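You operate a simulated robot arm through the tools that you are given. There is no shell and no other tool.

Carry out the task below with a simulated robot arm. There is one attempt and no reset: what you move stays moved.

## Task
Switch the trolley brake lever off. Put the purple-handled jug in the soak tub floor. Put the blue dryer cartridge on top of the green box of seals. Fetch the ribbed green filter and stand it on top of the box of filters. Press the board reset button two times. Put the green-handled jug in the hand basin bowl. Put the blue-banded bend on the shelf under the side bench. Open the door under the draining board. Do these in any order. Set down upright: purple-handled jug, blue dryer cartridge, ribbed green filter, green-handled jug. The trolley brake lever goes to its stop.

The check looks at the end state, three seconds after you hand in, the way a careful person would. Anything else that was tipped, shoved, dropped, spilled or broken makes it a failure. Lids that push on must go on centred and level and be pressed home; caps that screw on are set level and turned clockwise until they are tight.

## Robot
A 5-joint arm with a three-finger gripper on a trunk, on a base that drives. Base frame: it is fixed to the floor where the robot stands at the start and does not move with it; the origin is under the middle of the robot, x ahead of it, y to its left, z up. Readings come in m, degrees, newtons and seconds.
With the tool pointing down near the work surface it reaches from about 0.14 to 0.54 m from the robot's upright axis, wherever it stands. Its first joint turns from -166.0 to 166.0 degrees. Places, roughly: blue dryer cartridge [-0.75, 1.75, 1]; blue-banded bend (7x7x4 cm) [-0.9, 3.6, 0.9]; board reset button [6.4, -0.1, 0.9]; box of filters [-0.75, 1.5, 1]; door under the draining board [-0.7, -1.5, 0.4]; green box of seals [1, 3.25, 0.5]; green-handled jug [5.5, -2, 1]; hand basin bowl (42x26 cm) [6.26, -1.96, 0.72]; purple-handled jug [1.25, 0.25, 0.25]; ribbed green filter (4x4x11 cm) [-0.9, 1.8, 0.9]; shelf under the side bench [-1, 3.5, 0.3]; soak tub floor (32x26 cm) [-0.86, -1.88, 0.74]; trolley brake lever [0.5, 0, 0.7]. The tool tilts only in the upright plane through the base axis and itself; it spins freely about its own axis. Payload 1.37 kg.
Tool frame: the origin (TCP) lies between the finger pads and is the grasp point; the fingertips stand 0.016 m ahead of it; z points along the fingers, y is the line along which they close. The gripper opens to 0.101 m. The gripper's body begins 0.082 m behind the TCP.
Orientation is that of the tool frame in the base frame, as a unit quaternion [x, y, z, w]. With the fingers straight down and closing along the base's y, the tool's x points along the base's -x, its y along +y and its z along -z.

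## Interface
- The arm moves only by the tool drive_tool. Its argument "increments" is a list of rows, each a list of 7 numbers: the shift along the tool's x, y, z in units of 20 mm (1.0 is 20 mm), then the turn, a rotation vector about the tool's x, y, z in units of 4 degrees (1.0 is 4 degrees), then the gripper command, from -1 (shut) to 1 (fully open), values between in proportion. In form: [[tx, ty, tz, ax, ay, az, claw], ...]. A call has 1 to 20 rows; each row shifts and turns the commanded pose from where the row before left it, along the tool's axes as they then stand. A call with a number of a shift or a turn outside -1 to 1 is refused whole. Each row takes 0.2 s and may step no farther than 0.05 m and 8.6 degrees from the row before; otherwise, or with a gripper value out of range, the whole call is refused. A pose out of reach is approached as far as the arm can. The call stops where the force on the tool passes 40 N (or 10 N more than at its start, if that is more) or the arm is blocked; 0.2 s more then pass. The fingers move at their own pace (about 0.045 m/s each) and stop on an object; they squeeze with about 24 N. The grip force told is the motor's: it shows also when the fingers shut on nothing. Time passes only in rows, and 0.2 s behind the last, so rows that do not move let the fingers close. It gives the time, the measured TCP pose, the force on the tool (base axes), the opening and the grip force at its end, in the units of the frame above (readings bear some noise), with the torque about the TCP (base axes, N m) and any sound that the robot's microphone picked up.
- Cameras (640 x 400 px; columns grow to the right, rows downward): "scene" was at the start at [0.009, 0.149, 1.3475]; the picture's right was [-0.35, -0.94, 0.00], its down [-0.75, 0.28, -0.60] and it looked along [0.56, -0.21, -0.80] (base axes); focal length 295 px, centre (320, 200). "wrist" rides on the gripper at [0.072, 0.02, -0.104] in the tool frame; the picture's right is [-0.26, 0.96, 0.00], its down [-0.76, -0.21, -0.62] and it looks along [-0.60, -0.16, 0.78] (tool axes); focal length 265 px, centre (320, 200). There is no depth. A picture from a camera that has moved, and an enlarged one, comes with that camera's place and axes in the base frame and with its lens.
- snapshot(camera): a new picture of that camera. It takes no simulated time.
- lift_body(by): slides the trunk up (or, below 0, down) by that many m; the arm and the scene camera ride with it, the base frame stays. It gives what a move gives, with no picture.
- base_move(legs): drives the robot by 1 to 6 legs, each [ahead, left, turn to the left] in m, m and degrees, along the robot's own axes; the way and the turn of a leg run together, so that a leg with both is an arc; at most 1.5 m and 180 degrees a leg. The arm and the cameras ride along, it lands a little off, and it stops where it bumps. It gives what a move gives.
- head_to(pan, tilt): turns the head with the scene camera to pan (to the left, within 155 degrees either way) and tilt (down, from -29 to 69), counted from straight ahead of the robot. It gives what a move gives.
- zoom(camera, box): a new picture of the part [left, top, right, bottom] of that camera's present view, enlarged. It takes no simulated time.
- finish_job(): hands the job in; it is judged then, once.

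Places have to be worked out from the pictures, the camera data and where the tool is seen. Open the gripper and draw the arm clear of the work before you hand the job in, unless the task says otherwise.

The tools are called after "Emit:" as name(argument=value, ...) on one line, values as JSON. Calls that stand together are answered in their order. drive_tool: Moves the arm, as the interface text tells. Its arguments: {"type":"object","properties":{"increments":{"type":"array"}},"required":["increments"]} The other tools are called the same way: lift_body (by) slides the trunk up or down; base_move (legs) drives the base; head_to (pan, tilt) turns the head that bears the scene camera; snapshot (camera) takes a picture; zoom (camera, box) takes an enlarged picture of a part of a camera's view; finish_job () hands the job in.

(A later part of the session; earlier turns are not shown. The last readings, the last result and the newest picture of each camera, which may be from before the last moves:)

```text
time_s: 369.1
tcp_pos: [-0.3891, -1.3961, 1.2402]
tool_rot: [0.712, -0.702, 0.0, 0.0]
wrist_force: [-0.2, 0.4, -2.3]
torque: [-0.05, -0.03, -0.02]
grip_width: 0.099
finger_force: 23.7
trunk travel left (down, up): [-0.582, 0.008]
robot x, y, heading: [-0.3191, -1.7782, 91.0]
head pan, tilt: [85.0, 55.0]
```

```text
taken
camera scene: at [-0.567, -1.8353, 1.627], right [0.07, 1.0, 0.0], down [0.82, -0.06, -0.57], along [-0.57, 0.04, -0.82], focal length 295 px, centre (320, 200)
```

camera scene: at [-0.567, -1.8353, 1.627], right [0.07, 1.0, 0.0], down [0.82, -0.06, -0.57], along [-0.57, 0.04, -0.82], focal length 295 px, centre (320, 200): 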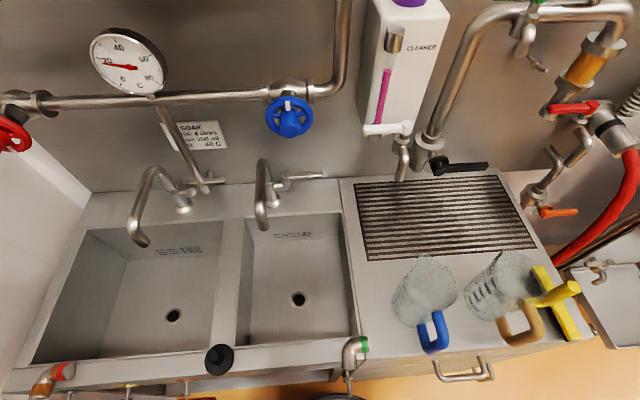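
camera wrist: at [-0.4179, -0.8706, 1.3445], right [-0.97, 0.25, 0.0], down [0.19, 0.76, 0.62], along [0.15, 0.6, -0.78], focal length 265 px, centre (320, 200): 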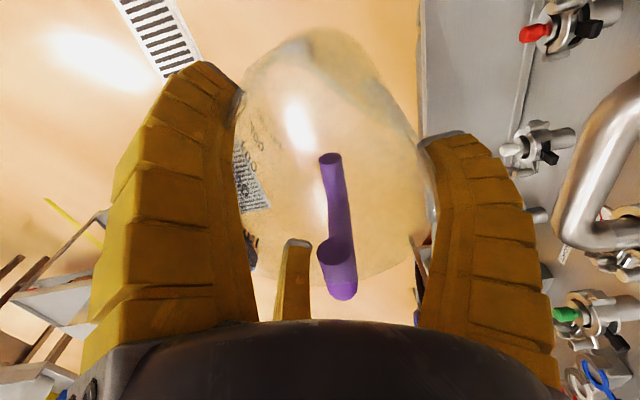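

I zoom on the labels to confirm which basin is the soak tub.

Emit:
zoom(camera="scene", box=[140, 110, 340, 260])

Emit:
zoom(camera="scene", box=[220, 190, 500, 390])

```text
2.67 times, centred on (240, 185) of scene
camera zoom: at [-0.567, -1.8353, 1.627], right [0.07, 1.0, 0.0], down [0.82, -0.06, -0.57], along [-0.57, 0.04, -0.82], focal length 786 px, centre (533, 240)
```

zoom: 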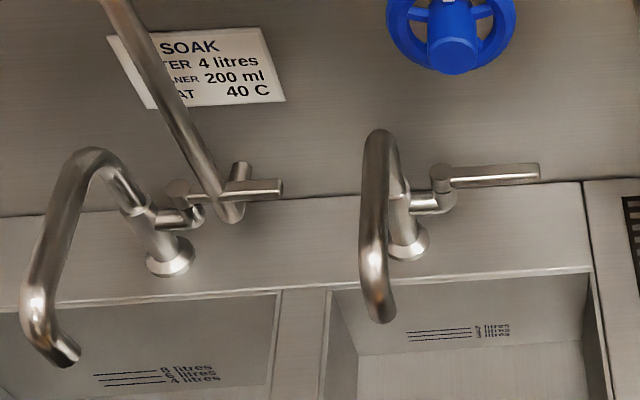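

```text
2.00 times, centred on (360, 290) of scene
camera zoom: at [-0.567, -1.8353, 1.627], right [0.07, 1.0, 0.0], down [0.82, -0.06, -0.57], along [-0.57, 0.04, -0.82], focal length 589 px, centre (240, 20)
```

zoom: 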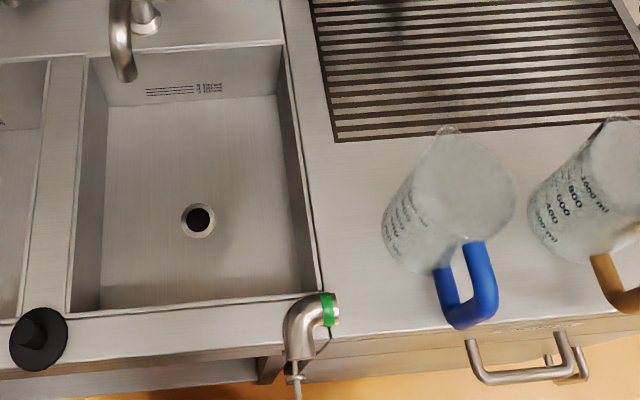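

Coordinates match the right-hand basin (floor x −1.03…−0.72, y −2.02…−1.74). The tap's spout end is near [-0.92, -1.95, 1.03], so I aim for about [-0.82, -1.85]. I raise the jug higher and swing it over at short radius, above the other jugs.

Emit:
base_move(legs=[[0, 0.03, 0]])

Emit:
drive_tool(increments=[[0, 0, -1, 0, 0, 0, -1], [0, 0, -1, 0, 0, 0, -1], [0, 0, -1, 0, 0, 0, -1], [0, 0, -1, 0, 0, 0, -1], [0.2, 0.98, 0, 0, 0, -0.88, -1], [0.2, 0.98, 0, 0, 0, -0.88, -1], [0.2, 0.98, 0, 0, 0, -0.88, -1], [0.2, 0.98, 0, 0, 0, -0.88, -1], [0.2, 0.98, 0, 0, 0, -0.88, -1], [0.2, 0.98, 0, 0, 0, -0.88, -1], [0.2, 0.98, 0, 0, 0, -0.88, -1], [0.2, 0.98, 0, 0, 0, -0.88, -1], [0.2, 0.98, 0, 0, 0, -0.88, -1], [0.2, 0.98, 0, 0, 0, -0.88, -1], [0.2, 0.98, 0, 0, 0, -0.88, -1], [0.2, 0.98, 0, 0, 0, -0.88, -1]])

Emit:
snapshot(camera="scene")

```text
time_s: 370.0
tcp_pos: [-0.4216, -1.396, 1.2387]
tool_rot: [0.712, -0.702, 0.0, 0.0]
wrist_force: [-0.7, -0.1, -2.7]
torque: [-0.06, -0.05, 0.02]
grip_width: 0.0991
finger_force: 23.9
trunk travel left (down, up): [-0.582, 0.008]
robot x, y, heading: [-0.3498, -1.7792, 90.9]
head pan, tilt: [85.0, 55.0]
```

```text
time_s: 373.4
tcp_pos: [-0.6194, -1.5193, 1.3214]
tool_rot: [0.918, -0.397, 0.001, -0.001]
wrist_force: [0.1, -0.4, -1.8]
torque: [-0.03, -0.02, -0.02]
grip_width: 0.099
finger_force: 23.8
trunk travel left (down, up): [-0.582, 0.008]
robot x, y, heading: [-0.3505, -1.7766, 90.8]
head pan, tilt: [85.0, 55.0]
```

```text
taken
camera scene: at [-0.597, -1.8363, 1.6269], right [0.07, 1.0, 0.0], down [0.82, -0.06, -0.57], along [-0.57, 0.04, -0.82], focal length 295 px, centre (320, 200)
```

scene: 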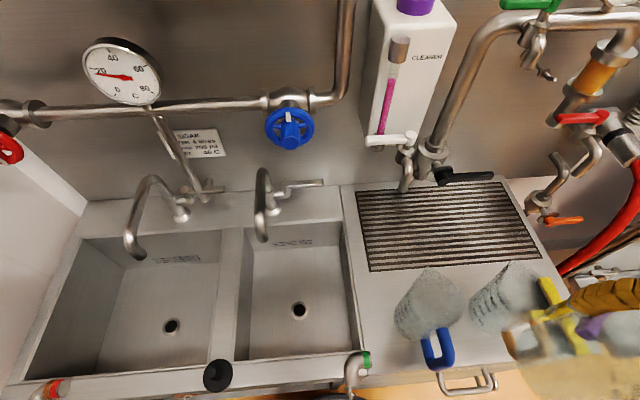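

Emit:
drive_tool(increments=[[0.2, 0.98, 0, 0, 0, -0.88, -1], [0.2, 0.98, 0, 0, 0, -0.88, -1], [0.2, 0.98, 0, 0, 0, -0.88, -1], [0.2, 0.98, 0, 0, 0, -0.88, -1], [0.2, 0.98, 0, 0, 0, -0.88, -1], [0.2, 0.98, 0, 0, 0, -0.88, -1], [0.2, 0.98, 0, 0, 0, -0.88, -1], [0.2, 0.98, 0, 0, 0, -0.88, -1], [0.2, 0.98, 0, 0, 0, -0.88, -1], [0.2, 0.98, 0, 0, 0, -0.88, -1], [0.2, 0.98, 0, 0, 0, -0.88, -1], [0.2, 0.98, 0, 0, 0, -0.88, -1], [0.2, 0.98, 0, 0, 0, -0.88, -1], [0.2, 0.98, 0, 0, 0, -0.88, -1]])

Emit:
snapshot(camera="scene")

Emit:
snapshot(camera="wrist")

```text
time_s: 376.4
tcp_pos: [-0.6773, -1.7849, 1.32]
tool_rot: [1.0, 0.021, 0.0, 0.0]
wrist_force: [-0.5, -0.8, -2.1]
torque: [0.01, -0.02, -0.01]
grip_width: 0.0986
finger_force: 24.3
trunk travel left (down, up): [-0.582, 0.008]
robot x, y, heading: [-0.3497, -1.7728, 91.0]
head pan, tilt: [85.0, 55.0]
```

```text
taken
camera scene: at [-0.5967, -1.8365, 1.6269], right [0.07, 1.0, 0.0], down [0.82, -0.06, -0.57], along [-0.57, 0.04, -0.82], focal length 295 px, centre (320, 200)
```

scene: 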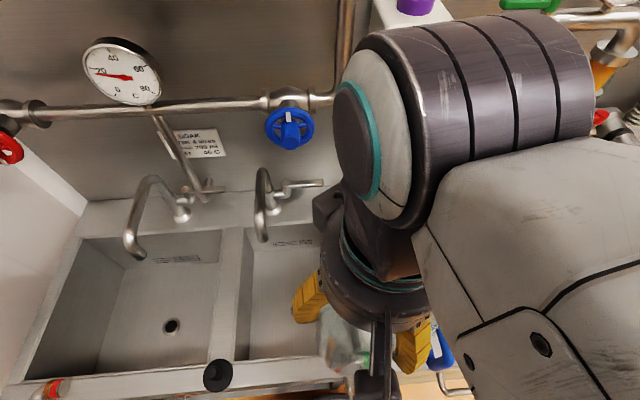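

```text
taken
camera wrist: at [-0.6038, -1.803, 1.4239], right [-0.22, -0.97, 0.0], down [-0.76, 0.17, 0.62], along [-0.61, 0.14, -0.78], focal length 265 px, centre (320, 200)
```

wrist: 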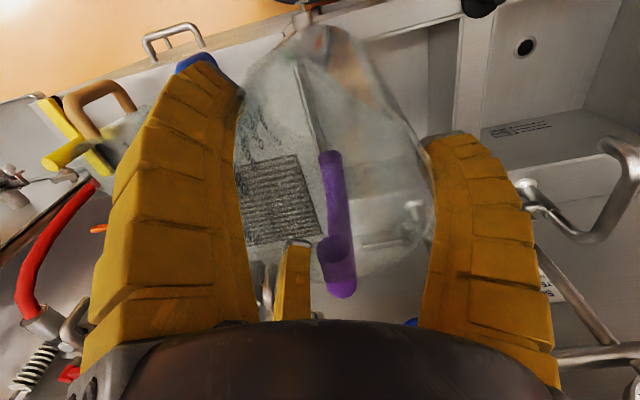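

I extend over the front part of the basin, then lower with the trunk, watching clearance to the tap and the blue valve wheel.

Emit:
drive_tool(increments=[[-0.963, 0.5, 0, 0, 0, 0, -1], [-0.963, 0.5, 0, 0, 0, 0, -1], [-0.963, 0.5, 0, 0, 0, 0, -1], [-0.963, 0.5, 0, 0, 0, 0, -1], [-0.963, 0.5, 0, 0, 0, 0, -1], [-0.963, 0.5, 0, 0, 0, 0, -1], [0, 0, 0, 0, 0, 0, -1]])

Emit:
lift_body(by=-0.2)

Emit:
snapshot(camera="wrist")

Emit:
snapshot(camera="scene")

```text
time_s: 378.0
tcp_pos: [-0.7902, -1.8459, 1.324]
tool_rot: [1.0, 0.016, -0.005, 0.001]
wrist_force: [-0.4, -0.2, -1.0]
torque: [0.01, -0.05, 0.0]
grip_width: 0.0986
finger_force: 24.8
trunk travel left (down, up): [-0.582, 0.008]
robot x, y, heading: [-0.348, -1.7795, 91.0]
head pan, tilt: [85.0, 55.0]
```

```text
time_s: 380.1
tcp_pos: [-0.7916, -1.8461, 1.1232]
tool_rot: [1.0, 0.017, -0.003, 0.001]
wrist_force: [-0.1, 0.0, -0.7]
torque: [-0.02, -0.03, -0.02]
grip_width: 0.0989
finger_force: 24.1
trunk travel left (down, up): [-0.382, 0.208]
robot x, y, heading: [-0.3508, -1.7768, 90.9]
head pan, tilt: [85.0, 55.0]
```

```text
taken
camera wrist: at [-0.7175, -1.8636, 1.2267], right [-0.23, -0.97, 0.0], down [-0.76, 0.18, 0.62], along [-0.61, 0.14, -0.78], focal length 265 px, centre (320, 200)
```

wrist: 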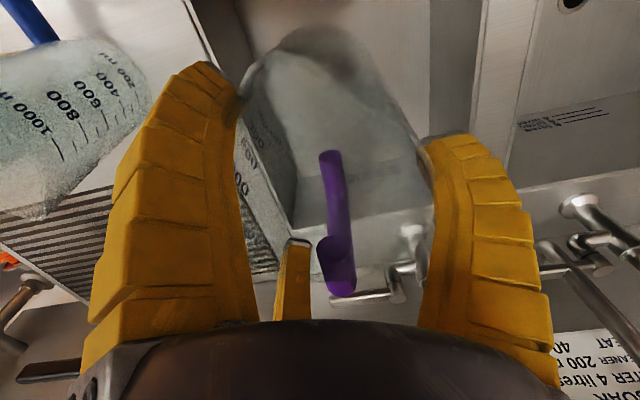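

```text
taken
camera scene: at [-0.5967, -1.836, 1.427], right [0.07, 1.0, 0.0], down [0.82, -0.06, -0.57], along [-0.57, 0.04, -0.82], focal length 295 px, centre (320, 200)
```

scene: 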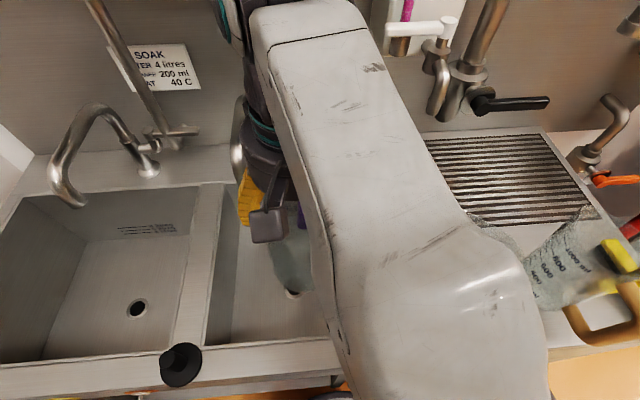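

Emit:
drive_tool(increments=[[-0.8, 0.1, 0, 0, 0, 0, -1], [-0.8, 0.1, 0, 0, 0, 0, -1], [0, 0, 0, 0, 0, 0, -1]])

Emit:
lift_body(by=-0.16)

Emit:
snapshot(camera="wrist")

Emit:
snapshot(camera="scene")

```text
time_s: 380.9
tcp_pos: [-0.8132, -1.8543, 1.1111]
tool_rot: [1.0, 0.023, -0.001, 0.0]
wrist_force: [0.4, -0.5, -1.8]
torque: [0.03, -0.04, 0.01]
grip_width: 0.0988
finger_force: 24.1
out of reach, approached as far as the arm can: row 2
trunk travel left (down, up): [-0.382, 0.208]
robot x, y, heading: [-0.3491, -1.7771, 90.9]
head pan, tilt: [85.0, 55.0]
```

```text
time_s: 382.8
tcp_pos: [-0.8143, -1.8532, 0.9525]
tool_rot: [1.0, 0.021, -0.002, 0.001]
wrist_force: [-0.8, -0.2, -1.9]
torque: [-0.03, -0.04, -0.02]
grip_width: 0.0984
finger_force: 23.7
trunk travel left (down, up): [-0.222, 0.368]
robot x, y, heading: [-0.344, -1.7783, 90.9]
head pan, tilt: [85.0, 55.0]
```

```text
taken
camera wrist: at [-0.7403, -1.8706, 1.056], right [-0.22, -0.97, 0.0], down [-0.76, 0.18, 0.62], along [-0.61, 0.14, -0.78], focal length 265 px, centre (320, 200)
```

wrist: 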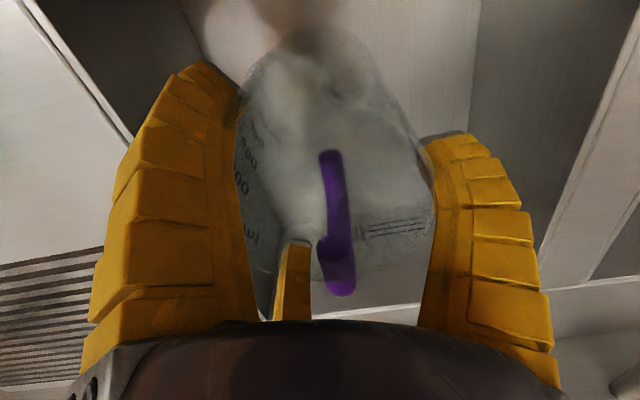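

```text
taken
camera scene: at [-0.5967, -1.836, 1.267], right [0.07, 1.0, 0.0], down [0.82, -0.06, -0.57], along [-0.57, 0.04, -0.82], focal length 295 px, centre (320, 200)
```

scene: 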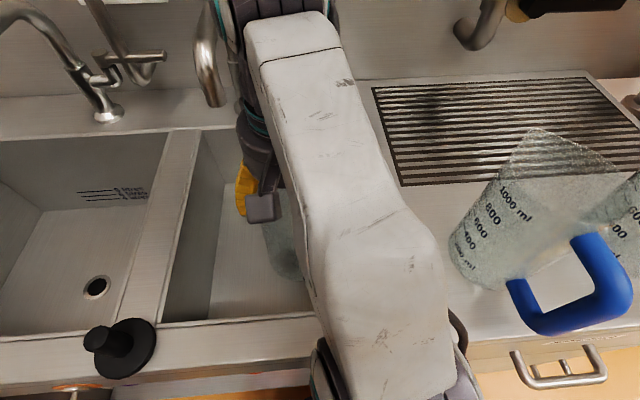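

Emit:
lift_body(by=-0.035)

Emit:
lift_body(by=-0.01)

Emit:
snapshot(camera="wrist")

```text
time_s: 383.6
tcp_pos: [-0.8124, -1.8525, 0.9175]
tool_rot: [1.0, 0.022, 0.0, 0.0]
wrist_force: [0.0, 0.1, -1.6]
torque: [0.0, -0.01, 0.0]
grip_width: 0.0984
finger_force: 23.6
trunk travel left (down, up): [-0.187, 0.403]
robot x, y, heading: [-0.3487, -1.7776, 90.7]
head pan, tilt: [85.0, 55.0]
```

```text
time_s: 384.1
tcp_pos: [-0.8129, -1.8537, 0.9063]
tool_rot: [1.0, 0.021, -0.001, -0.001]
wrist_force: [-0.7, -0.3, -0.2]
torque: [-0.03, -0.01, -0.01]
grip_width: 0.0985
finger_force: 23.9
trunk travel left (down, up): [-0.177, 0.413]
robot x, y, heading: [-0.3523, -1.775, 90.7]
head pan, tilt: [85.0, 55.0]
```

```text
taken
camera wrist: at [-0.7403, -1.8706, 1.0109], right [-0.22, -0.97, 0.0], down [-0.76, 0.18, 0.62], along [-0.61, 0.14, -0.78], focal length 265 px, centre (320, 200)
```

wrist: 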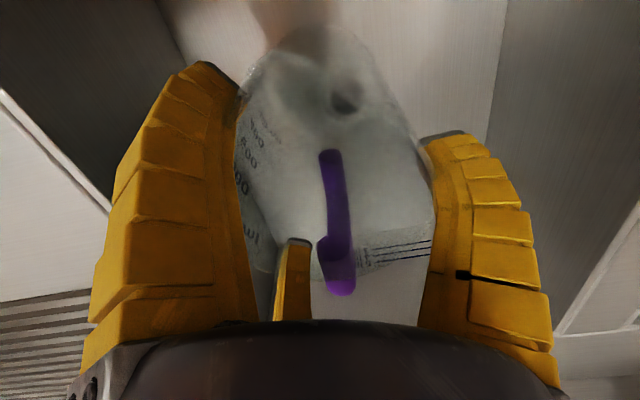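

Emit:
lift_body(by=-0.006)

Emit:
lift_body(by=-0.005)

```text
time_s: 384.7
tcp_pos: [-0.8131, -1.8529, 0.9008]
tool_rot: [1.0, 0.021, -0.001, 0.0]
wrist_force: [-0.9, 0.5, -0.9]
torque: [0.02, -0.01, -0.01]
grip_width: 0.0987
finger_force: 24.9
trunk travel left (down, up): [-0.171, 0.419]
robot x, y, heading: [-0.349, -1.774, 91.0]
head pan, tilt: [85.0, 55.0]
```

```text
time_s: 385.2
tcp_pos: [-0.8133, -1.8528, 0.8965]
tool_rot: [1.0, 0.022, 0.0, 0.0]
wrist_force: [0.8, 0.1, -2.9]
torque: [-0.01, 0.0, -0.05]
grip_width: 0.0986
finger_force: 24.5
trunk travel left (down, up): [-0.166, 0.424]
robot x, y, heading: [-0.3456, -1.779, 90.9]
head pan, tilt: [85.0, 55.0]
```

Emit:
lift_body(by=-0.006)

Emit:
lift_body(by=-0.005)

Emit:
lift_body(by=-0.005)

```text
time_s: 385.8
tcp_pos: [-0.813, -1.8542, 0.8905]
tool_rot: [1.0, 0.021, -0.001, 0.0]
wrist_force: [-0.2, -0.2, -1.8]
torque: [0.0, -0.03, 0.03]
grip_width: 0.0984
finger_force: 24.2
trunk travel left (down, up): [-0.16, 0.43]
robot x, y, heading: [-0.3491, -1.777, 90.8]
head pan, tilt: [85.0, 55.0]
```

```text
time_s: 386.3
tcp_pos: [-0.8122, -1.8529, 0.8867]
tool_rot: [1.0, 0.022, -0.003, 0.001]
wrist_force: [1.5, 0.2, 11.2]
torque: [0.21, 0.22, 0.03]
grip_width: 0.0982
finger_force: 24.4
trunk travel left (down, up): [-0.155, 0.435]
robot x, y, heading: [-0.3496, -1.7777, 90.8]
head pan, tilt: [85.0, 55.0]
```

```text
time_s: 386.9
tcp_pos: [-0.81, -1.8548, 0.883]
tool_rot: [1.0, 0.022, -0.004, 0.0]
wrist_force: [3.8, -4.0, 24.2]
torque: [0.05, 0.24, 0.05]
grip_width: 0.0982
finger_force: 24.1
trunk travel left (down, up): [-0.15, 0.44]
robot x, y, heading: [-0.3497, -1.7798, 90.7]
head pan, tilt: [85.0, 55.0]
```

Contact with the tub floor is felt. I relieve to a light load and open the gripper.

Emit:
lift_body(by=0.005)

Emit:
drive_tool(increments=[[0, 0, 0, 0, 0, 0, 1], [0, 0, 0, 0, 0, 0, 1], [0, 0, 0, 0, 0, 0, 1], [0, 0, 0, 0, 0, 0, 1]])

Emit:
snapshot(camera="wrist")

```text
time_s: 387.4
tcp_pos: [-0.8127, -1.8532, 0.8834]
tool_rot: [1.0, 0.021, 0.0, 0.0]
wrist_force: [1.0, -2.5, 4.8]
torque: [-0.05, -0.02, 0.02]
grip_width: 0.0985
finger_force: 23.9
trunk travel left (down, up): [-0.155, 0.435]
robot x, y, heading: [-0.3476, -1.7746, 90.9]
head pan, tilt: [85.0, 55.0]
```

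```text
time_s: 388.4
tcp_pos: [-0.8149, -1.8534, 0.8857]
tool_rot: [1.0, 0.022, -0.001, 0.001]
wrist_force: [0.7, -0.4, 0.0]
torque: [0.0, -0.02, 0.01]
grip_width: 0.101
finger_force: 0.0
trunk travel left (down, up): [-0.155, 0.435]
robot x, y, heading: [-0.3503, -1.777, 90.8]
head pan, tilt: [85.0, 55.0]
```

```text
taken
camera wrist: at [-0.7403, -1.8705, 0.989], right [-0.22, -0.97, 0.0], down [-0.76, 0.18, 0.62], along [-0.61, 0.14, -0.78], focal length 265 px, centre (320, 200)
```

wrist: 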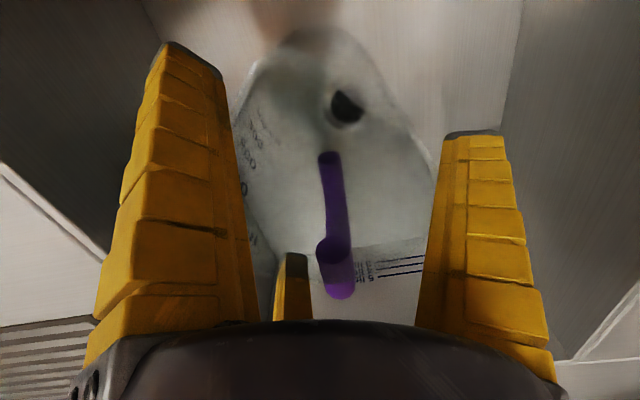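

Fingers are open. I raise gently with the trunk and check that the jug stays put.

Emit:
lift_body(by=0.03)

Emit:
snapshot(camera="wrist")

Emit:
lift_body(by=0.05)

Emit:
snapshot(camera="wrist")

```text
time_s: 389.1
tcp_pos: [-0.8134, -1.8538, 0.9143]
tool_rot: [1.0, 0.021, -0.001, 0.0]
wrist_force: [0.6, -0.2, -1.5]
torque: [0.03, 0.01, 0.01]
grip_width: 0.1006
finger_force: 0.1
trunk travel left (down, up): [-0.185, 0.405]
robot x, y, heading: [-0.3488, -1.7782, 90.9]
head pan, tilt: [85.0, 55.0]
```

```text
taken
camera wrist: at [-0.7403, -1.8706, 1.019], right [-0.22, -0.97, 0.0], down [-0.76, 0.18, 0.62], along [-0.61, 0.14, -0.78], focal length 265 px, centre (320, 200)
```

wrist: 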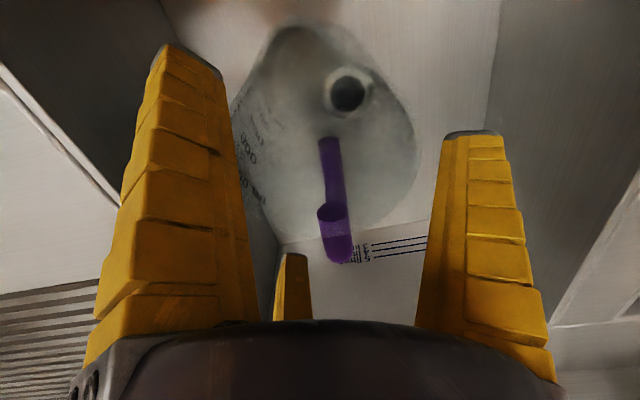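

```text
time_s: 390.1
tcp_pos: [-0.8144, -1.8536, 0.9645]
tool_rot: [1.0, 0.021, -0.001, 0.0]
wrist_force: [0.5, -0.3, 0.4]
torque: [-0.03, -0.03, 0.03]
grip_width: 0.1005
finger_force: 0.1
trunk travel left (down, up): [-0.235, 0.355]
robot x, y, heading: [-0.3486, -1.7783, 90.9]
head pan, tilt: [85.0, 55.0]
```

```text
taken
camera wrist: at [-0.7403, -1.8706, 1.069], right [-0.22, -0.97, 0.0], down [-0.76, 0.18, 0.62], along [-0.61, 0.14, -0.78], focal length 265 px, centre (320, 200)
```

wrist: 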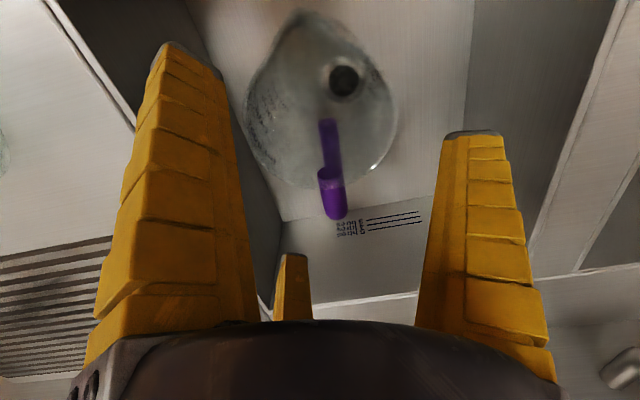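

The purple-handled jug stands upright in the soak tub. I raise and retract the arm, then back off to look at the cabinet front under the draining board.

Emit:
lift_body(by=0.25)

Emit:
drive_tool(increments=[[1, -0.3, 0, 0, 0, 0, 1], [1, -0.3, 0, 0, 0, 0, 1], [1, -0.3, 0, 0, 0, 0, 1], [1, -0.3, 0, 0, 0, 0, 1], [1, -0.3, 0, 0, 0, 0, 1], [1, -0.3, 0, 0, 0, 0, 1], [1, -0.3, 0, 0, 0, 0, 1], [1, -0.3, 0, 0, 0, 0, 1]])

Emit:
base_move(legs=[[0, -0.55, 0]])

Emit:
head_to(pan=80, tilt=35)

Emit:
snapshot(camera="scene")

```text
time_s: 392.6
tcp_pos: [-0.8147, -1.8527, 1.215]
tool_rot: [1.0, 0.021, -0.001, 0.0]
wrist_force: [-0.1, 0.3, 0.6]
torque: [0.0, -0.03, 0.0]
grip_width: 0.1006
finger_force: 0.1
trunk travel left (down, up): [-0.485, 0.105]
robot x, y, heading: [-0.3476, -1.7761, 90.6]
head pan, tilt: [85.0, 55.0]
```

```text
time_s: 394.4
tcp_pos: [-0.6543, -1.7982, 1.215]
tool_rot: [1.0, 0.021, -0.002, 0.0]
wrist_force: [0.8, -0.5, -0.5]
torque: [0.01, 0.01, -0.06]
grip_width: 0.1007
finger_force: 0.0
trunk travel left (down, up): [-0.485, 0.105]
robot x, y, heading: [-0.3513, -1.7772, 90.9]
head pan, tilt: [85.0, 55.0]
```

```text
time_s: 397.4
tcp_pos: [-0.1396, -1.7845, 1.2144]
tool_rot: [1.0, 0.015, -0.002, -0.001]
wrist_force: [-0.3, -0.3, -0.1]
torque: [0.03, 0.02, -0.03]
grip_width: 0.1004
finger_force: 0.2
trunk travel left (down, up): [-0.485, 0.105]
robot x, y, heading: [0.1651, -1.7658, 90.3]
head pan, tilt: [85.0, 55.0]
stopped in leg 1: the robot was blocked; the commanded pose is now the measured one
```

```text
time_s: 398.2
tcp_pos: [-0.1392, -1.7837, 1.2148]
tool_rot: [1.0, 0.016, -0.002, 0.0]
wrist_force: [0.1, 0.4, 0.4]
torque: [-0.01, 0.01, -0.01]
grip_width: 0.1009
finger_force: 0.0
trunk travel left (down, up): [-0.485, 0.105]
robot x, y, heading: [0.1694, -1.7706, 90.0]
head pan, tilt: [80.0, 35.0]
```

```text
taken
camera scene: at [-0.0958, -1.8136, 1.5581], right [0.17, 0.99, 0.0], down [0.57, -0.1, -0.82], along [-0.81, 0.14, -0.57], focal length 295 px, centre (320, 200)
```

scene: 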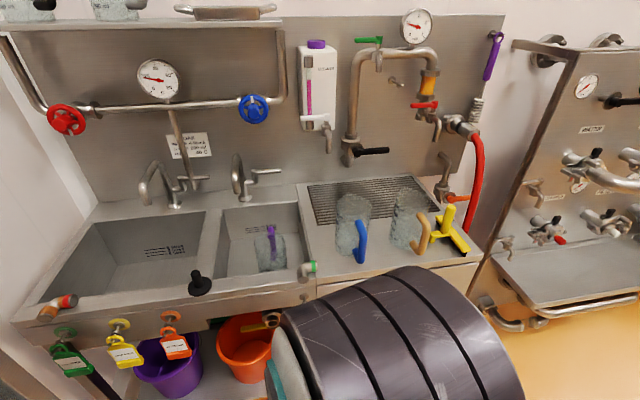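

The jug stands upright in the tub. The base touched the machine behind on the right; I ease off and move forward (+y) to see the cabinet front.

Emit:
base_move(legs=[[0, 0.05, 0], [0.65, 0, 0]])

Emit:
head_to(pan=112, tilt=40)

Emit:
snapshot(camera="scene")

```text
time_s: 402.4
tcp_pos: [-0.1906, -1.136, 1.215]
tool_rot: [1.0, 0.014, -0.002, 0.001]
wrist_force: [0.3, -0.2, -0.6]
torque: [0.01, 0.02, 0.0]
grip_width: 0.1006
finger_force: 0.0
trunk travel left (down, up): [-0.485, 0.105]
robot x, y, heading: [0.1148, -1.1231, 90.0]
head pan, tilt: [80.0, 35.0]
```

```text
time_s: 403.3
tcp_pos: [-0.1899, -1.1372, 1.2158]
tool_rot: [1.0, 0.014, -0.001, -0.001]
wrist_force: [-0.1, 0.5, 0.2]
torque: [0.03, 0.03, -0.03]
grip_width: 0.1004
finger_force: 0.0
trunk travel left (down, up): [-0.485, 0.105]
robot x, y, heading: [0.1198, -1.1185, 90.3]
head pan, tilt: [112.0, 40.0]
```

```text
taken
camera scene: at [-0.1392, -1.213, 1.5506], right [-0.38, 0.93, 0.0], down [0.6, 0.24, -0.77], along [-0.71, -0.29, -0.64], focal length 295 px, centre (320, 200)
```

scene: 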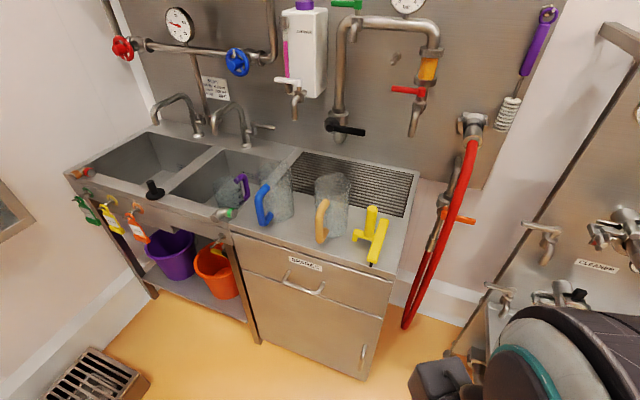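

Emit:
zoom(camera="scene", box=[220, 220, 420, 390])

```text
2.35 times, centred on (320, 305) of scene
camera zoom: at [-0.1392, -1.213, 1.5506], right [-0.38, 0.93, 0.0], down [0.6, 0.24, -0.77], along [-0.71, -0.29, -0.64], focal length 693 px, centre (320, -47)
```

zoom: 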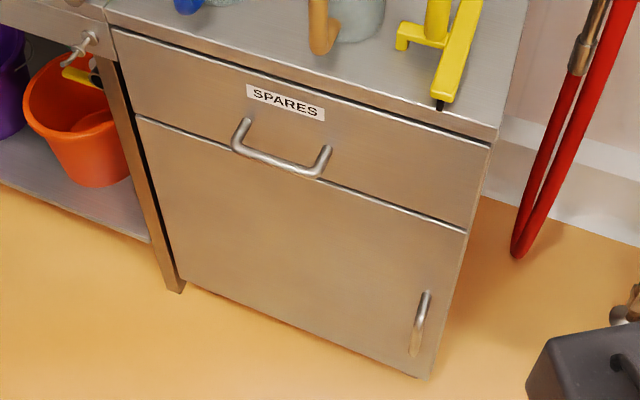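

The door is hinged on the left (y≈−1.71) with a vertical bar handle near y≈−1.24, z 0.28–0.51, x≈−0.62. I'll work from the handle side: drive to about [-0.25, -0.85] facing −y.

Emit:
base_move(legs=[[0.35, 0, 0], [0, 0, 90], [0, 0, 90], [0, -0.35, 0]])

Emit:
head_to(pan=-45, tilt=45)

Emit:
snapshot(camera="scene")

```text
time_s: 415.1
tcp_pos: [0.0693, -0.7575, 1.2146]
tool_rot: [-0.013, 1.0, 0.0, 0.002]
wrist_force: [0.0, -0.7, -0.1]
torque: [-0.01, -0.03, 0.03]
grip_width: 0.1005
finger_force: 0.1
trunk travel left (down, up): [-0.485, 0.105]
robot x, y, heading: [-0.2328, -0.7726, -90.1]
head pan, tilt: [112.0, 40.0]
```

```text
time_s: 417.5
tcp_pos: [0.0703, -0.7567, 1.2153]
tool_rot: [-0.013, 1.0, 0.0, 0.002]
wrist_force: [0.3, 0.0, 0.5]
torque: [0.01, 0.03, 0.02]
grip_width: 0.1006
finger_force: 0.1
trunk travel left (down, up): [-0.485, 0.105]
robot x, y, heading: [-0.232, -0.7711, -90.1]
head pan, tilt: [-45.0, 45.0]
```

```text
taken
camera scene: at [-0.1171, -0.7709, 1.5434], right [-0.71, 0.71, 0.0], down [0.5, 0.5, -0.71], along [-0.5, -0.5, -0.71], focal length 295 px, centre (320, 200)
```

scene: 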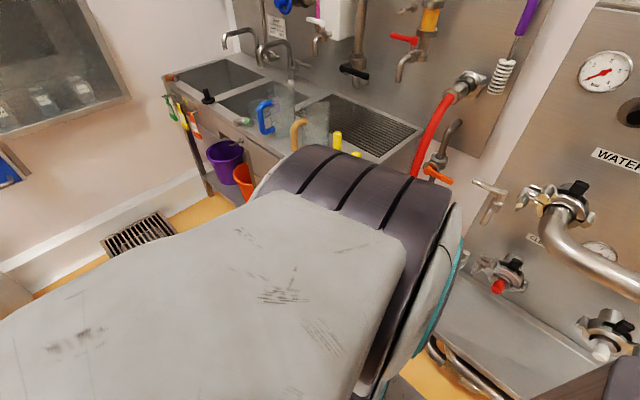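

The arm blocks the view. I move 10 cm closer and swing the arm around clockwise toward the sink side, keeping it high.

Emit:
base_move(legs=[[0.1, 0, 0]])

Emit:
drive_tool(increments=[[-0.259, -0.966, 0, 0, 0, 1, 0.5], [-0.259, -0.966, 0, 0, 0, 1, 0.5], [-0.259, -0.966, 0, 0, 0, 1, 0.5], [-0.259, -0.966, 0, 0, 0, 1, 0.5], [-0.259, -0.966, 0, 0, 0, 1, 0.5], [-0.259, -0.966, 0, 0, 0, 1, 0.5], [-0.259, -0.966, 0, 0, 0, 1, 0.5], [-0.259, -0.966, 0, 0, 0, 1, 0.5], [-0.259, -0.966, 0, 0, 0, 1, 0.5], [-0.259, -0.966, 0, 0, 0, 1, 0.5], [-0.259, -0.966, 0, 0, 0, 1, 0.5], [-0.259, -0.966, 0, 0, 0, 1, 0.5], [-0.259, -0.966, 0, 0, 0, 1, 0.5], [-0.259, -0.966, 0, 0, 0, 1, 0.5], [-0.259, -0.966, 0, 0, 0, 1, 0.5], [-0.259, -0.966, 0, 0, 0, 1, 0.5], [-0.259, -0.966, 0, 0, 0, 1, 0.5], [-0.259, -0.966, 0, 0, 0, 1, 0.5], [-0.259, -0.966, 0, 0, 0, 1, 0.5], [-0.259, -0.966, 0, 0, 0, 1, 0.5]])

Emit:
drive_tool(increments=[[-0.38, -0.92, 0, 0, 0, 1, 0.5], [-0.38, -0.92, 0, 0, 0, 1, 0.5], [-0.38, -0.92, 0, 0, 0, 1, 0.5], [-0.38, -0.92, 0, 0, 0, 1, 0.5], [-0.38, -0.92, 0, 0, 0, 1, 0.5], [-0.38, -0.92, 0, 0, 0, 1, 0.5], [-0.38, -0.92, 0, 0, 0, 1, 0.5], [-0.38, -0.92, 0, 0, 0, 1, 0.5], [-0.38, -0.92, 0, 0, 0, 1, 0.5], [-0.38, -0.92, 0, 0, 0, 1, 0.5], [-0.38, -0.92, 0, 0, 0, 1, 0.5], [-0.38, -0.92, 0, 0, 0, 1, 0.5], [-0.38, -0.92, 0, 0, 0, 1, 0.5], [-0.38, -0.92, 0, 0, 0, 1, 0.5], [-0.38, -0.92, 0, 0, 0, 1, 0.5], [-0.38, -0.92, 0, 0, 0, 1, 0.5]])

Emit:
snapshot(camera="scene")

```text
time_s: 418.6
tcp_pos: [0.0709, -0.8584, 1.2154]
tool_rot: [-0.012, 1.0, 0.001, 0.002]
wrist_force: [0.3, -0.3, -0.3]
torque: [0.02, -0.01, -0.03]
grip_width: 0.1005
finger_force: 0.0
trunk travel left (down, up): [-0.485, 0.105]
robot x, y, heading: [-0.2324, -0.8714, -90.1]
head pan, tilt: [-45.0, 45.0]
```

```text
time_s: 422.9
tcp_pos: [-0.0659, -1.2006, 1.2137]
tool_rot: [0.634, 0.774, -0.001, 0.001]
wrist_force: [0.6, -0.4, 0.4]
torque: [0.02, 0.0, 0.02]
grip_width: 0.0781
finger_force: 1.5
trunk travel left (down, up): [-0.485, 0.105]
robot x, y, heading: [-0.2361, -0.869, -90.2]
head pan, tilt: [-45.0, 45.0]
```

```text
time_s: 426.2
tcp_pos: [-0.3667, -1.2203, 1.213]
tool_rot: [0.947, 0.321, 0.001, 0.0]
wrist_force: [-0.4, -0.2, 0.6]
torque: [-0.01, 0.0, -0.04]
grip_width: 0.0781
finger_force: 1.7
trunk travel left (down, up): [-0.485, 0.105]
robot x, y, heading: [-0.2333, -0.8717, -90.3]
head pan, tilt: [-45.0, 45.0]
```

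```text
taken
camera scene: at [-0.1177, -0.8706, 1.5434], right [-0.71, 0.71, 0.0], down [0.5, 0.5, -0.71], along [-0.5, -0.5, -0.71], focal length 295 px, centre (320, 200)
```

scene: 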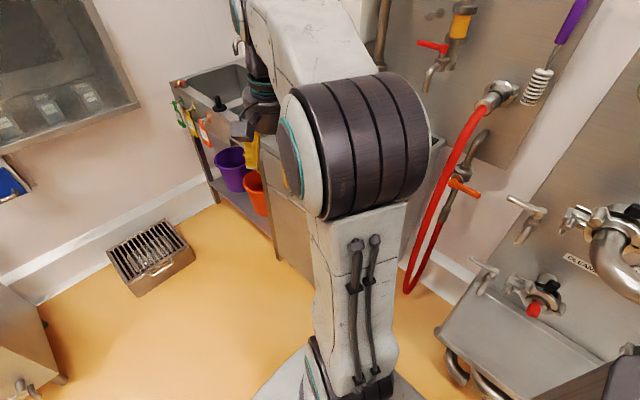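

I finish the spin so the wrist camera looks toward the door, then lower the trunk fully.

Emit:
drive_tool(increments=[[0, 0, 0, 0, 0, 1, 0.5], [0, 0, 0, 0, 0, 1, 0.5], [0, 0, 0, 0, 0, 1, 0.5], [0, 0, 0, 0, 0, 1, 0.5], [0, 0, 0, 0, 0, 1, 0.5], [0, 0, 0, 0, 0, 1, 0.5], [0, 0, 0, 0, 0, 1, 0.5], [0, 0, 0, 0, 0, 1, 0.5], [0, 0, 0, 0, 0, 1, 0.5]])

Emit:
lift_body(by=-0.4)

Emit:
lift_body(by=-0.084)

Emit:
snapshot(camera="wrist")

Emit:
head_to(pan=-35, tilt=40)

Emit:
snapshot(camera="scene")

```text
time_s: 428.2
tcp_pos: [-0.3661, -1.2198, 1.2117]
tool_rot: [1.0, 0.012, 0.001, -0.001]
wrist_force: [0.1, -0.1, -1.2]
torque: [-0.02, -0.01, 0.03]
grip_width: 0.0781
finger_force: 2.0
trunk travel left (down, up): [-0.485, 0.105]
robot x, y, heading: [-0.2387, -0.8714, -90.2]
head pan, tilt: [-45.0, 45.0]
```

```text
time_s: 432.1
tcp_pos: [-0.3663, -1.2213, 0.8128]
tool_rot: [1.0, 0.012, 0.001, -0.001]
wrist_force: [0.0, 0.2, 0.1]
torque: [-0.03, 0.0, 0.01]
grip_width: 0.0781
finger_force: 2.2
trunk travel left (down, up): [-0.085, 0.505]
robot x, y, heading: [-0.2372, -0.872, -90.1]
head pan, tilt: [-45.0, 45.0]
```

```text
time_s: 433.3
tcp_pos: [-0.3655, -1.2207, 0.7295]
tool_rot: [1.0, 0.012, 0.001, -0.001]
wrist_force: [-0.2, -0.6, 0.1]
torque: [0.02, 0.0, 0.01]
grip_width: 0.0783
finger_force: 1.8
trunk travel left (down, up): [-0.001, 0.589]
robot x, y, heading: [-0.2328, -0.8702, -90.3]
head pan, tilt: [-45.0, 45.0]
```

```text
taken
camera wrist: at [-0.2933, -1.2391, 0.8334], right [-0.24, -0.97, 0.0], down [-0.76, 0.19, 0.62], along [-0.6, 0.15, -0.78], focal length 265 px, centre (320, 200)
```

wrist: 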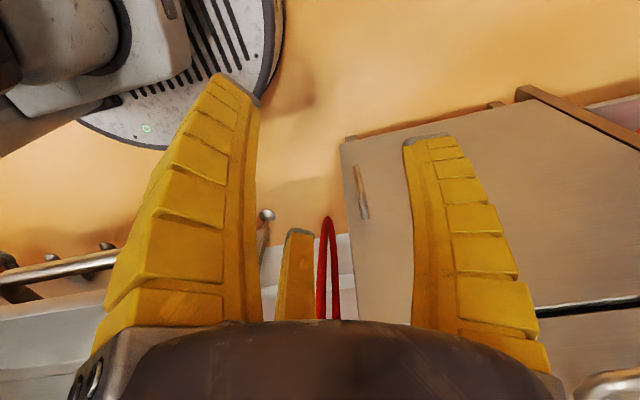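

```text
time_s: 434.0
tcp_pos: [-0.3667, -1.2209, 0.7287]
tool_rot: [1.0, 0.012, 0.001, -0.001]
wrist_force: [0.5, 0.5, -0.3]
torque: [0.02, -0.02, -0.01]
grip_width: 0.078
finger_force: 2.0
trunk travel left (down, up): [-0.001, 0.589]
robot x, y, heading: [-0.2326, -0.873, -90.1]
head pan, tilt: [-35.0, 40.0]
```

```text
taken
camera scene: at [-0.1088, -0.8829, 1.0666], right [-0.82, 0.58, 0.0], down [0.37, 0.53, -0.77], along [-0.44, -0.63, -0.64], focal length 295 px, centre (320, 200)
```

scene: 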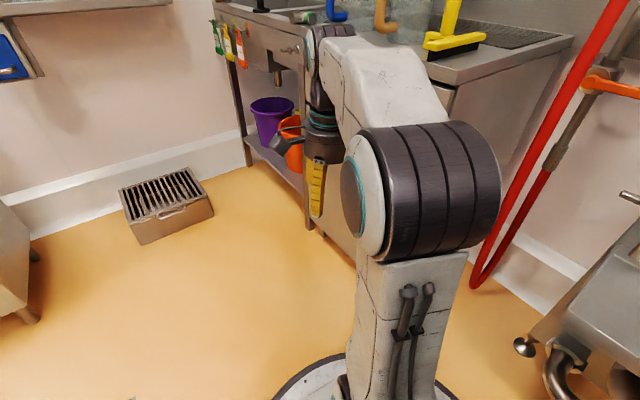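

Emit:
zoom(camera="wrist", box=[310, 120, 430, 260])

```text
2.86 times, centred on (370, 190) of wrist
camera zoom: at [-0.2933, -1.2391, 0.8333], right [-0.24, -0.97, 0.0], down [-0.76, 0.19, 0.62], along [-0.6, 0.15, -0.78], focal length 758 px, centre (177, 229)
```

zoom: 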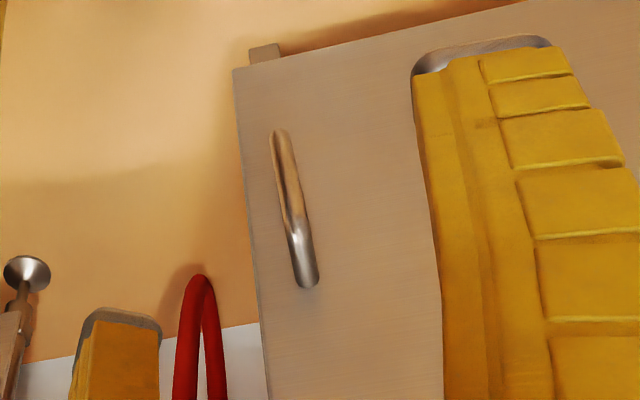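

The wrist view puts the door handle bar at about [-0.625, -1.245], z 0.33–0.475. I move to a standoff on the arm's line to it and tilt the tool 20° so the wrist stays clear of the bench front.

Emit:
drive_tool(increments=[[-0.91, -0.16, 0.65, 0, 0, 0, -0.4], [-0.91, -0.16, 0.65, 0, 0, 0, -0.4], [-0.91, -0.16, 0.65, 0, 0, 0, -0.4], [-0.91, -0.16, 0.65, 0, 0, 0, -0.4], [-0.91, -0.16, 0.65, 0, 0, 0, -0.4], [-0.91, -0.16, 0.65, 0, 0, 0, -0.4], [-0.91, -0.16, 0.65, 0, 0, 0, -0.4], [-0.91, -0.16, 0.65, 0, 0, 0, -0.4], [-0.91, -0.16, 0.65, 0, 0, 0, -0.4], [-0.91, -0.16, 0.65, 0, 0, 0, -0.4], [0, 0, 0, -0.617, -0.787, 0, -0.4], [0, 0, 0, -0.617, -0.787, 0, -0.4], [0, 0, 0, -0.617, -0.787, 0, -0.4], [0, 0, 0, -0.617, -0.787, 0, -0.4], [0, 0, 0, -0.617, -0.787, 0, -0.4], [0, 0, 0, 0, 0, 0, -0.4]])

Emit:
snapshot(camera="wrist")

```text
time_s: 437.4
tcp_pos: [-0.5489, -1.1922, 0.5985]
tool_rot: [0.985, 0.012, -0.135, 0.108]
wrist_force: [0.2, 0.0, 0.5]
torque: [0.03, 0.02, 0.03]
grip_width: 0.035
finger_force: 3.7
trunk travel left (down, up): [-0.001, 0.589]
robot x, y, heading: [-0.2364, -0.8698, -90.0]
head pan, tilt: [-35.0, 40.0]
```

```text
taken
camera wrist: at [-0.4507, -1.19, 0.6816], right [-0.2, -0.94, 0.27], down [-0.58, 0.34, 0.74], along [-0.79, -0.01, -0.61], focal length 265 px, centre (320, 200)
```

wrist: 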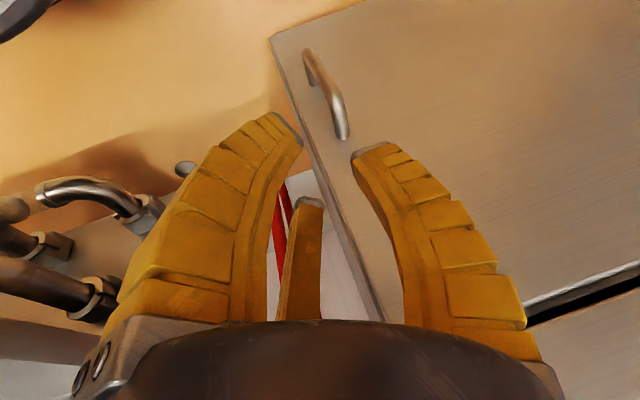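

The tilt is good and the handle is in view. I move in above the handle's upper end, matching the rotation to the arm's plane.

Emit:
drive_tool(increments=[[-0.8, 0.39, 0.85, 0.03, -0.0235, 0.106, -0.4], [-0.8, 0.39, 0.85, 0.03, -0.0235, 0.106, -0.4], [-0.8, 0.39, 0.85, 0.03, -0.0235, 0.106, -0.4], [-0.8, 0.39, 0.85, 0.03, -0.0235, 0.106, -0.4], [0, 0, 0, 0, 0, 0, -0.4]])

Emit:
snapshot(camera="wrist")

```text
time_s: 438.4
tcp_pos: [-0.6124, -1.229, 0.5609]
tool_rot: [0.987, 0.0, -0.127, 0.1]
wrist_force: [12.1, 1.7, 5.8]
torque: [0.08, 0.61, -0.19]
grip_width: 0.0325
finger_force: 2.3
trunk travel left (down, up): [-0.001, 0.589]
robot x, y, heading: [-0.2389, -0.8686, -90.2]
head pan, tilt: [-35.0, 40.0]
stopped in row 4: the force on the tool passed its limit at 77 N (the readings are from after the stop); the commanded pose is now the measured one
```

```text
taken
camera wrist: at [-0.5145, -1.2315, 0.6459], right [-0.23, -0.94, 0.26], down [-0.58, 0.34, 0.74], along [-0.78, 0.02, -0.62], focal length 265 px, centre (320, 200)
```

wrist: 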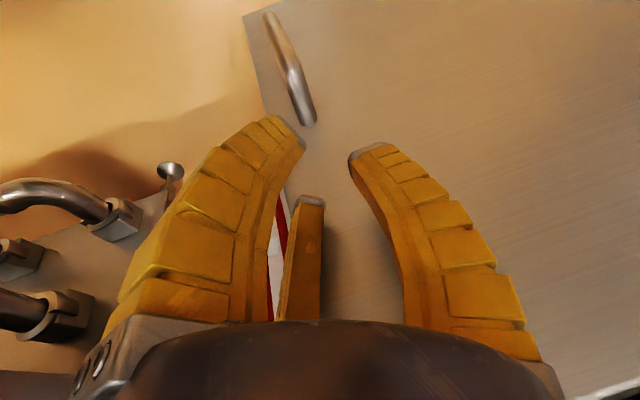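

A finger touched the door face; the layout needs the single finger on the outer side and the pair hooking behind the bar. I retreat and spin the gripper 90°.

Emit:
drive_tool(increments=[[0.667, -0.5, -0.81, 0, 0, 0, -0.4], [0.667, -0.5, -0.81, 0, 0, 0, -0.4], [0.667, -0.5, -0.81, 0, 0, 0, -0.4], [0, 0, 0, 0, 0, -1, -0.4], [0, 0, 0, 0, 0, -1, -0.4], [0, 0, 0, 0, 0, -1, -0.4], [0, 0, 0, 0, 0, -1, -0.4], [0, 0, 0, 0, 0, -1, -0.4], [0, 0, 0, 0, 0, -1, -0.4], [0, 0, 0, 0, 0, -1, -0.4], [0, 0, 0, 0, 0, -1, -0.4], [0, 0, 0, 0, 0, -1, -0.4], [0, 0, 0, 0, 0, -1, -0.4], [0, 0, 0, 0, 0, -1, -0.4], [0, 0, 0, 0, 0, -1, -0.4], [0, 0, 0, 0, 0, -1, -0.4], [0, 0, 0, 0, 0, -1, -0.4], [0, 0, 0, 0, 0, -1, -0.4], [0, 0, 0, 0, 0, -1, -0.4], [0, 0, 0, 0, 0, -1, -0.4]])

Emit:
drive_tool(increments=[[0, 0, 0, 0, 0, -1, -0.4], [0, 0, 0, 0, 0, -1, -0.4], [0, 0, 0, 0, 0, -1, -0.4], [0, 0, 0, 0, 0, -1, -0.4], [0, 0, 0, 0, 0, -1, -0.4], [0, 0, 0, 0, 0, -0.5, -0.4], [0, 0, 0, 0, 0, 0, -0.4]])

Emit:
snapshot(camera="wrist")

```text
time_s: 442.6
tcp_pos: [-0.5634, -1.191, 0.5917]
tool_rot: [0.817, 0.553, -0.163, 0.012]
wrist_force: [0.7, -0.1, 0.7]
torque: [-0.01, 0.03, -0.01]
grip_width: 0.0351
finger_force: 3.5
trunk travel left (down, up): [-0.001, 0.589]
robot x, y, heading: [-0.2342, -0.8716, -89.9]
head pan, tilt: [-35.0, 40.0]
```

```text
time_s: 444.2
tcp_pos: [-0.5639, -1.1923, 0.5917]
tool_rot: [0.697, 0.698, -0.162, -0.019]
wrist_force: [0.1, 0.1, -0.9]
torque: [-0.02, 0.05, 0.03]
grip_width: 0.0352
finger_force: 3.6
trunk travel left (down, up): [-0.001, 0.589]
robot x, y, heading: [-0.232, -0.8732, -89.9]
head pan, tilt: [-35.0, 40.0]
```

```text
taken
camera wrist: at [-0.5196, -1.1019, 0.6702], right [0.94, -0.28, -0.19], down [-0.02, -0.61, 0.79], along [-0.34, -0.74, -0.58], focal length 265 px, centre (320, 200)
```

wrist: 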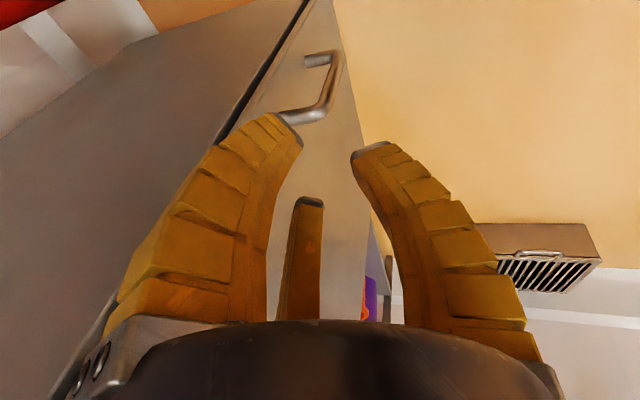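

From the side view the bar is at x≈−0.602, y≈−1.244, z 0.335–0.445, with the door face at x≈−0.645. I move over the bar, then descend so the fingers surround it.

Emit:
drive_tool(increments=[[-0.69, -0.417, 0.99, -0.02, -0.025, -0.095, -0.4], [-0.69, -0.417, 0.99, -0.02, -0.025, -0.095, -0.4], [-0.69, -0.417, 0.99, -0.02, -0.025, -0.095, -0.4], [0, 0, 0, 0, 0, 0, -0.4]])

Emit:
snapshot(camera="wrist")

```text
time_s: 445.2
tcp_pos: [-0.6019, -1.2452, 0.5496]
tool_rot: [0.69, 0.705, -0.163, -0.014]
wrist_force: [0.6, -0.5, -0.1]
torque: [-0.02, 0.01, 0.0]
grip_width: 0.035
finger_force: 3.1
trunk travel left (down, up): [-0.001, 0.589]
robot x, y, heading: [-0.235, -0.872, -89.9]
head pan, tilt: [-35.0, 40.0]
```

```text
taken
camera wrist: at [-0.5597, -1.153, 0.6277], right [0.95, -0.26, -0.19], down [-0.01, -0.61, 0.79], along [-0.32, -0.75, -0.58], focal length 265 px, centre (320, 200)
```

wrist: 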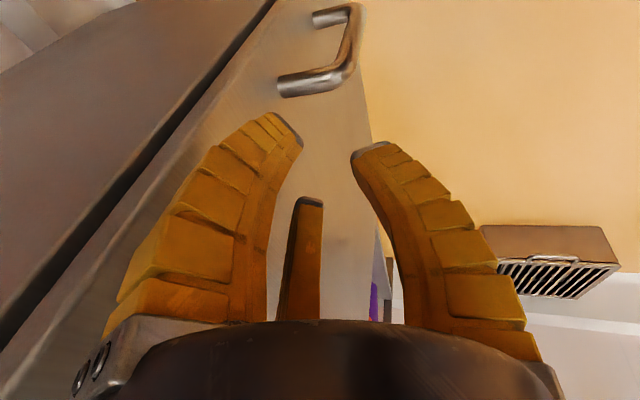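

The alignment check matches (bar corner appears exactly where predicted). I descend straight down.

Emit:
drive_tool(increments=[[0.19, 0.232, 0.88, 0, 0, 0, -0.4], [0.19, 0.232, 0.88, 0, 0, 0, -0.4], [0.19, 0.232, 0.88, 0, 0, 0, -0.4], [0.19, 0.232, 0.88, 0, 0, 0, -0.4], [0, 0, 0, 0, 0, 0, -0.4]])

Emit:
snapshot(camera="wrist")

```text
time_s: 446.4
tcp_pos: [-0.6028, -1.2438, 0.4756]
tool_rot: [0.69, 0.705, -0.162, -0.016]
wrist_force: [-0.1, -0.1, 0.0]
torque: [-0.03, 0.01, 0.01]
grip_width: 0.035
finger_force: 3.7
trunk travel left (down, up): [-0.001, 0.589]
robot x, y, heading: [-0.2341, -0.8738, -90.0]
head pan, tilt: [-35.0, 40.0]
```

```text
taken
camera wrist: at [-0.5604, -1.1527, 0.554], right [0.95, -0.26, -0.19], down [-0.01, -0.61, 0.79], along [-0.32, -0.75, -0.58], focal length 265 px, centre (320, 200)
```

wrist: 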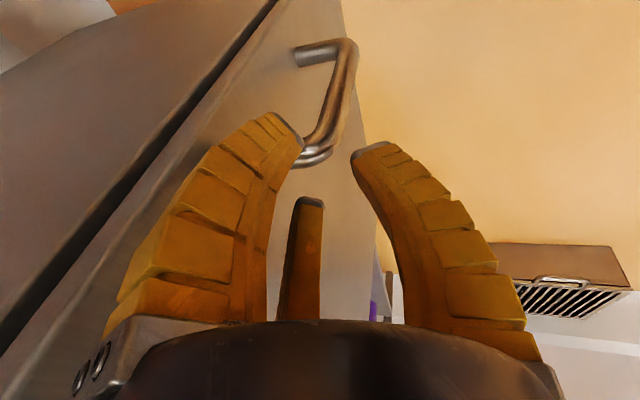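

Emit:
drive_tool(increments=[[0.19, 0.232, 0.88, 0, 0, 0, -0.4], [0.19, 0.232, 0.88, 0, 0, 0, -0.4], [0.19, 0.232, 0.88, 0, 0, 0, -0.4], [0, 0, 0, 0, 0, 0, -0.4]])

Emit:
snapshot(camera="wrist")

```text
time_s: 447.4
tcp_pos: [-0.6015, -1.2435, 0.4198]
tool_rot: [0.69, 0.705, -0.163, -0.016]
wrist_force: [0.5, -0.6, -1.1]
torque: [0.0, 0.0, 0.0]
grip_width: 0.0352
finger_force: 3.7
trunk travel left (down, up): [-0.001, 0.589]
robot x, y, heading: [-0.2345, -0.874, -89.9]
head pan, tilt: [-35.0, 40.0]
```

```text
taken
camera wrist: at [-0.5604, -1.1517, 0.4986], right [0.95, -0.26, -0.19], down [-0.01, -0.61, 0.79], along [-0.32, -0.75, -0.58], focal length 265 px, centre (320, 200)
```

wrist: 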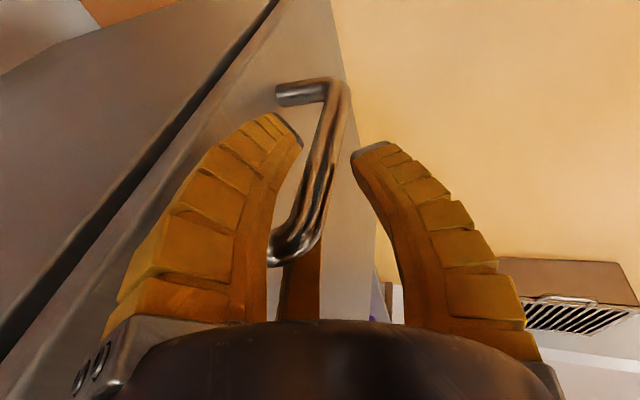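

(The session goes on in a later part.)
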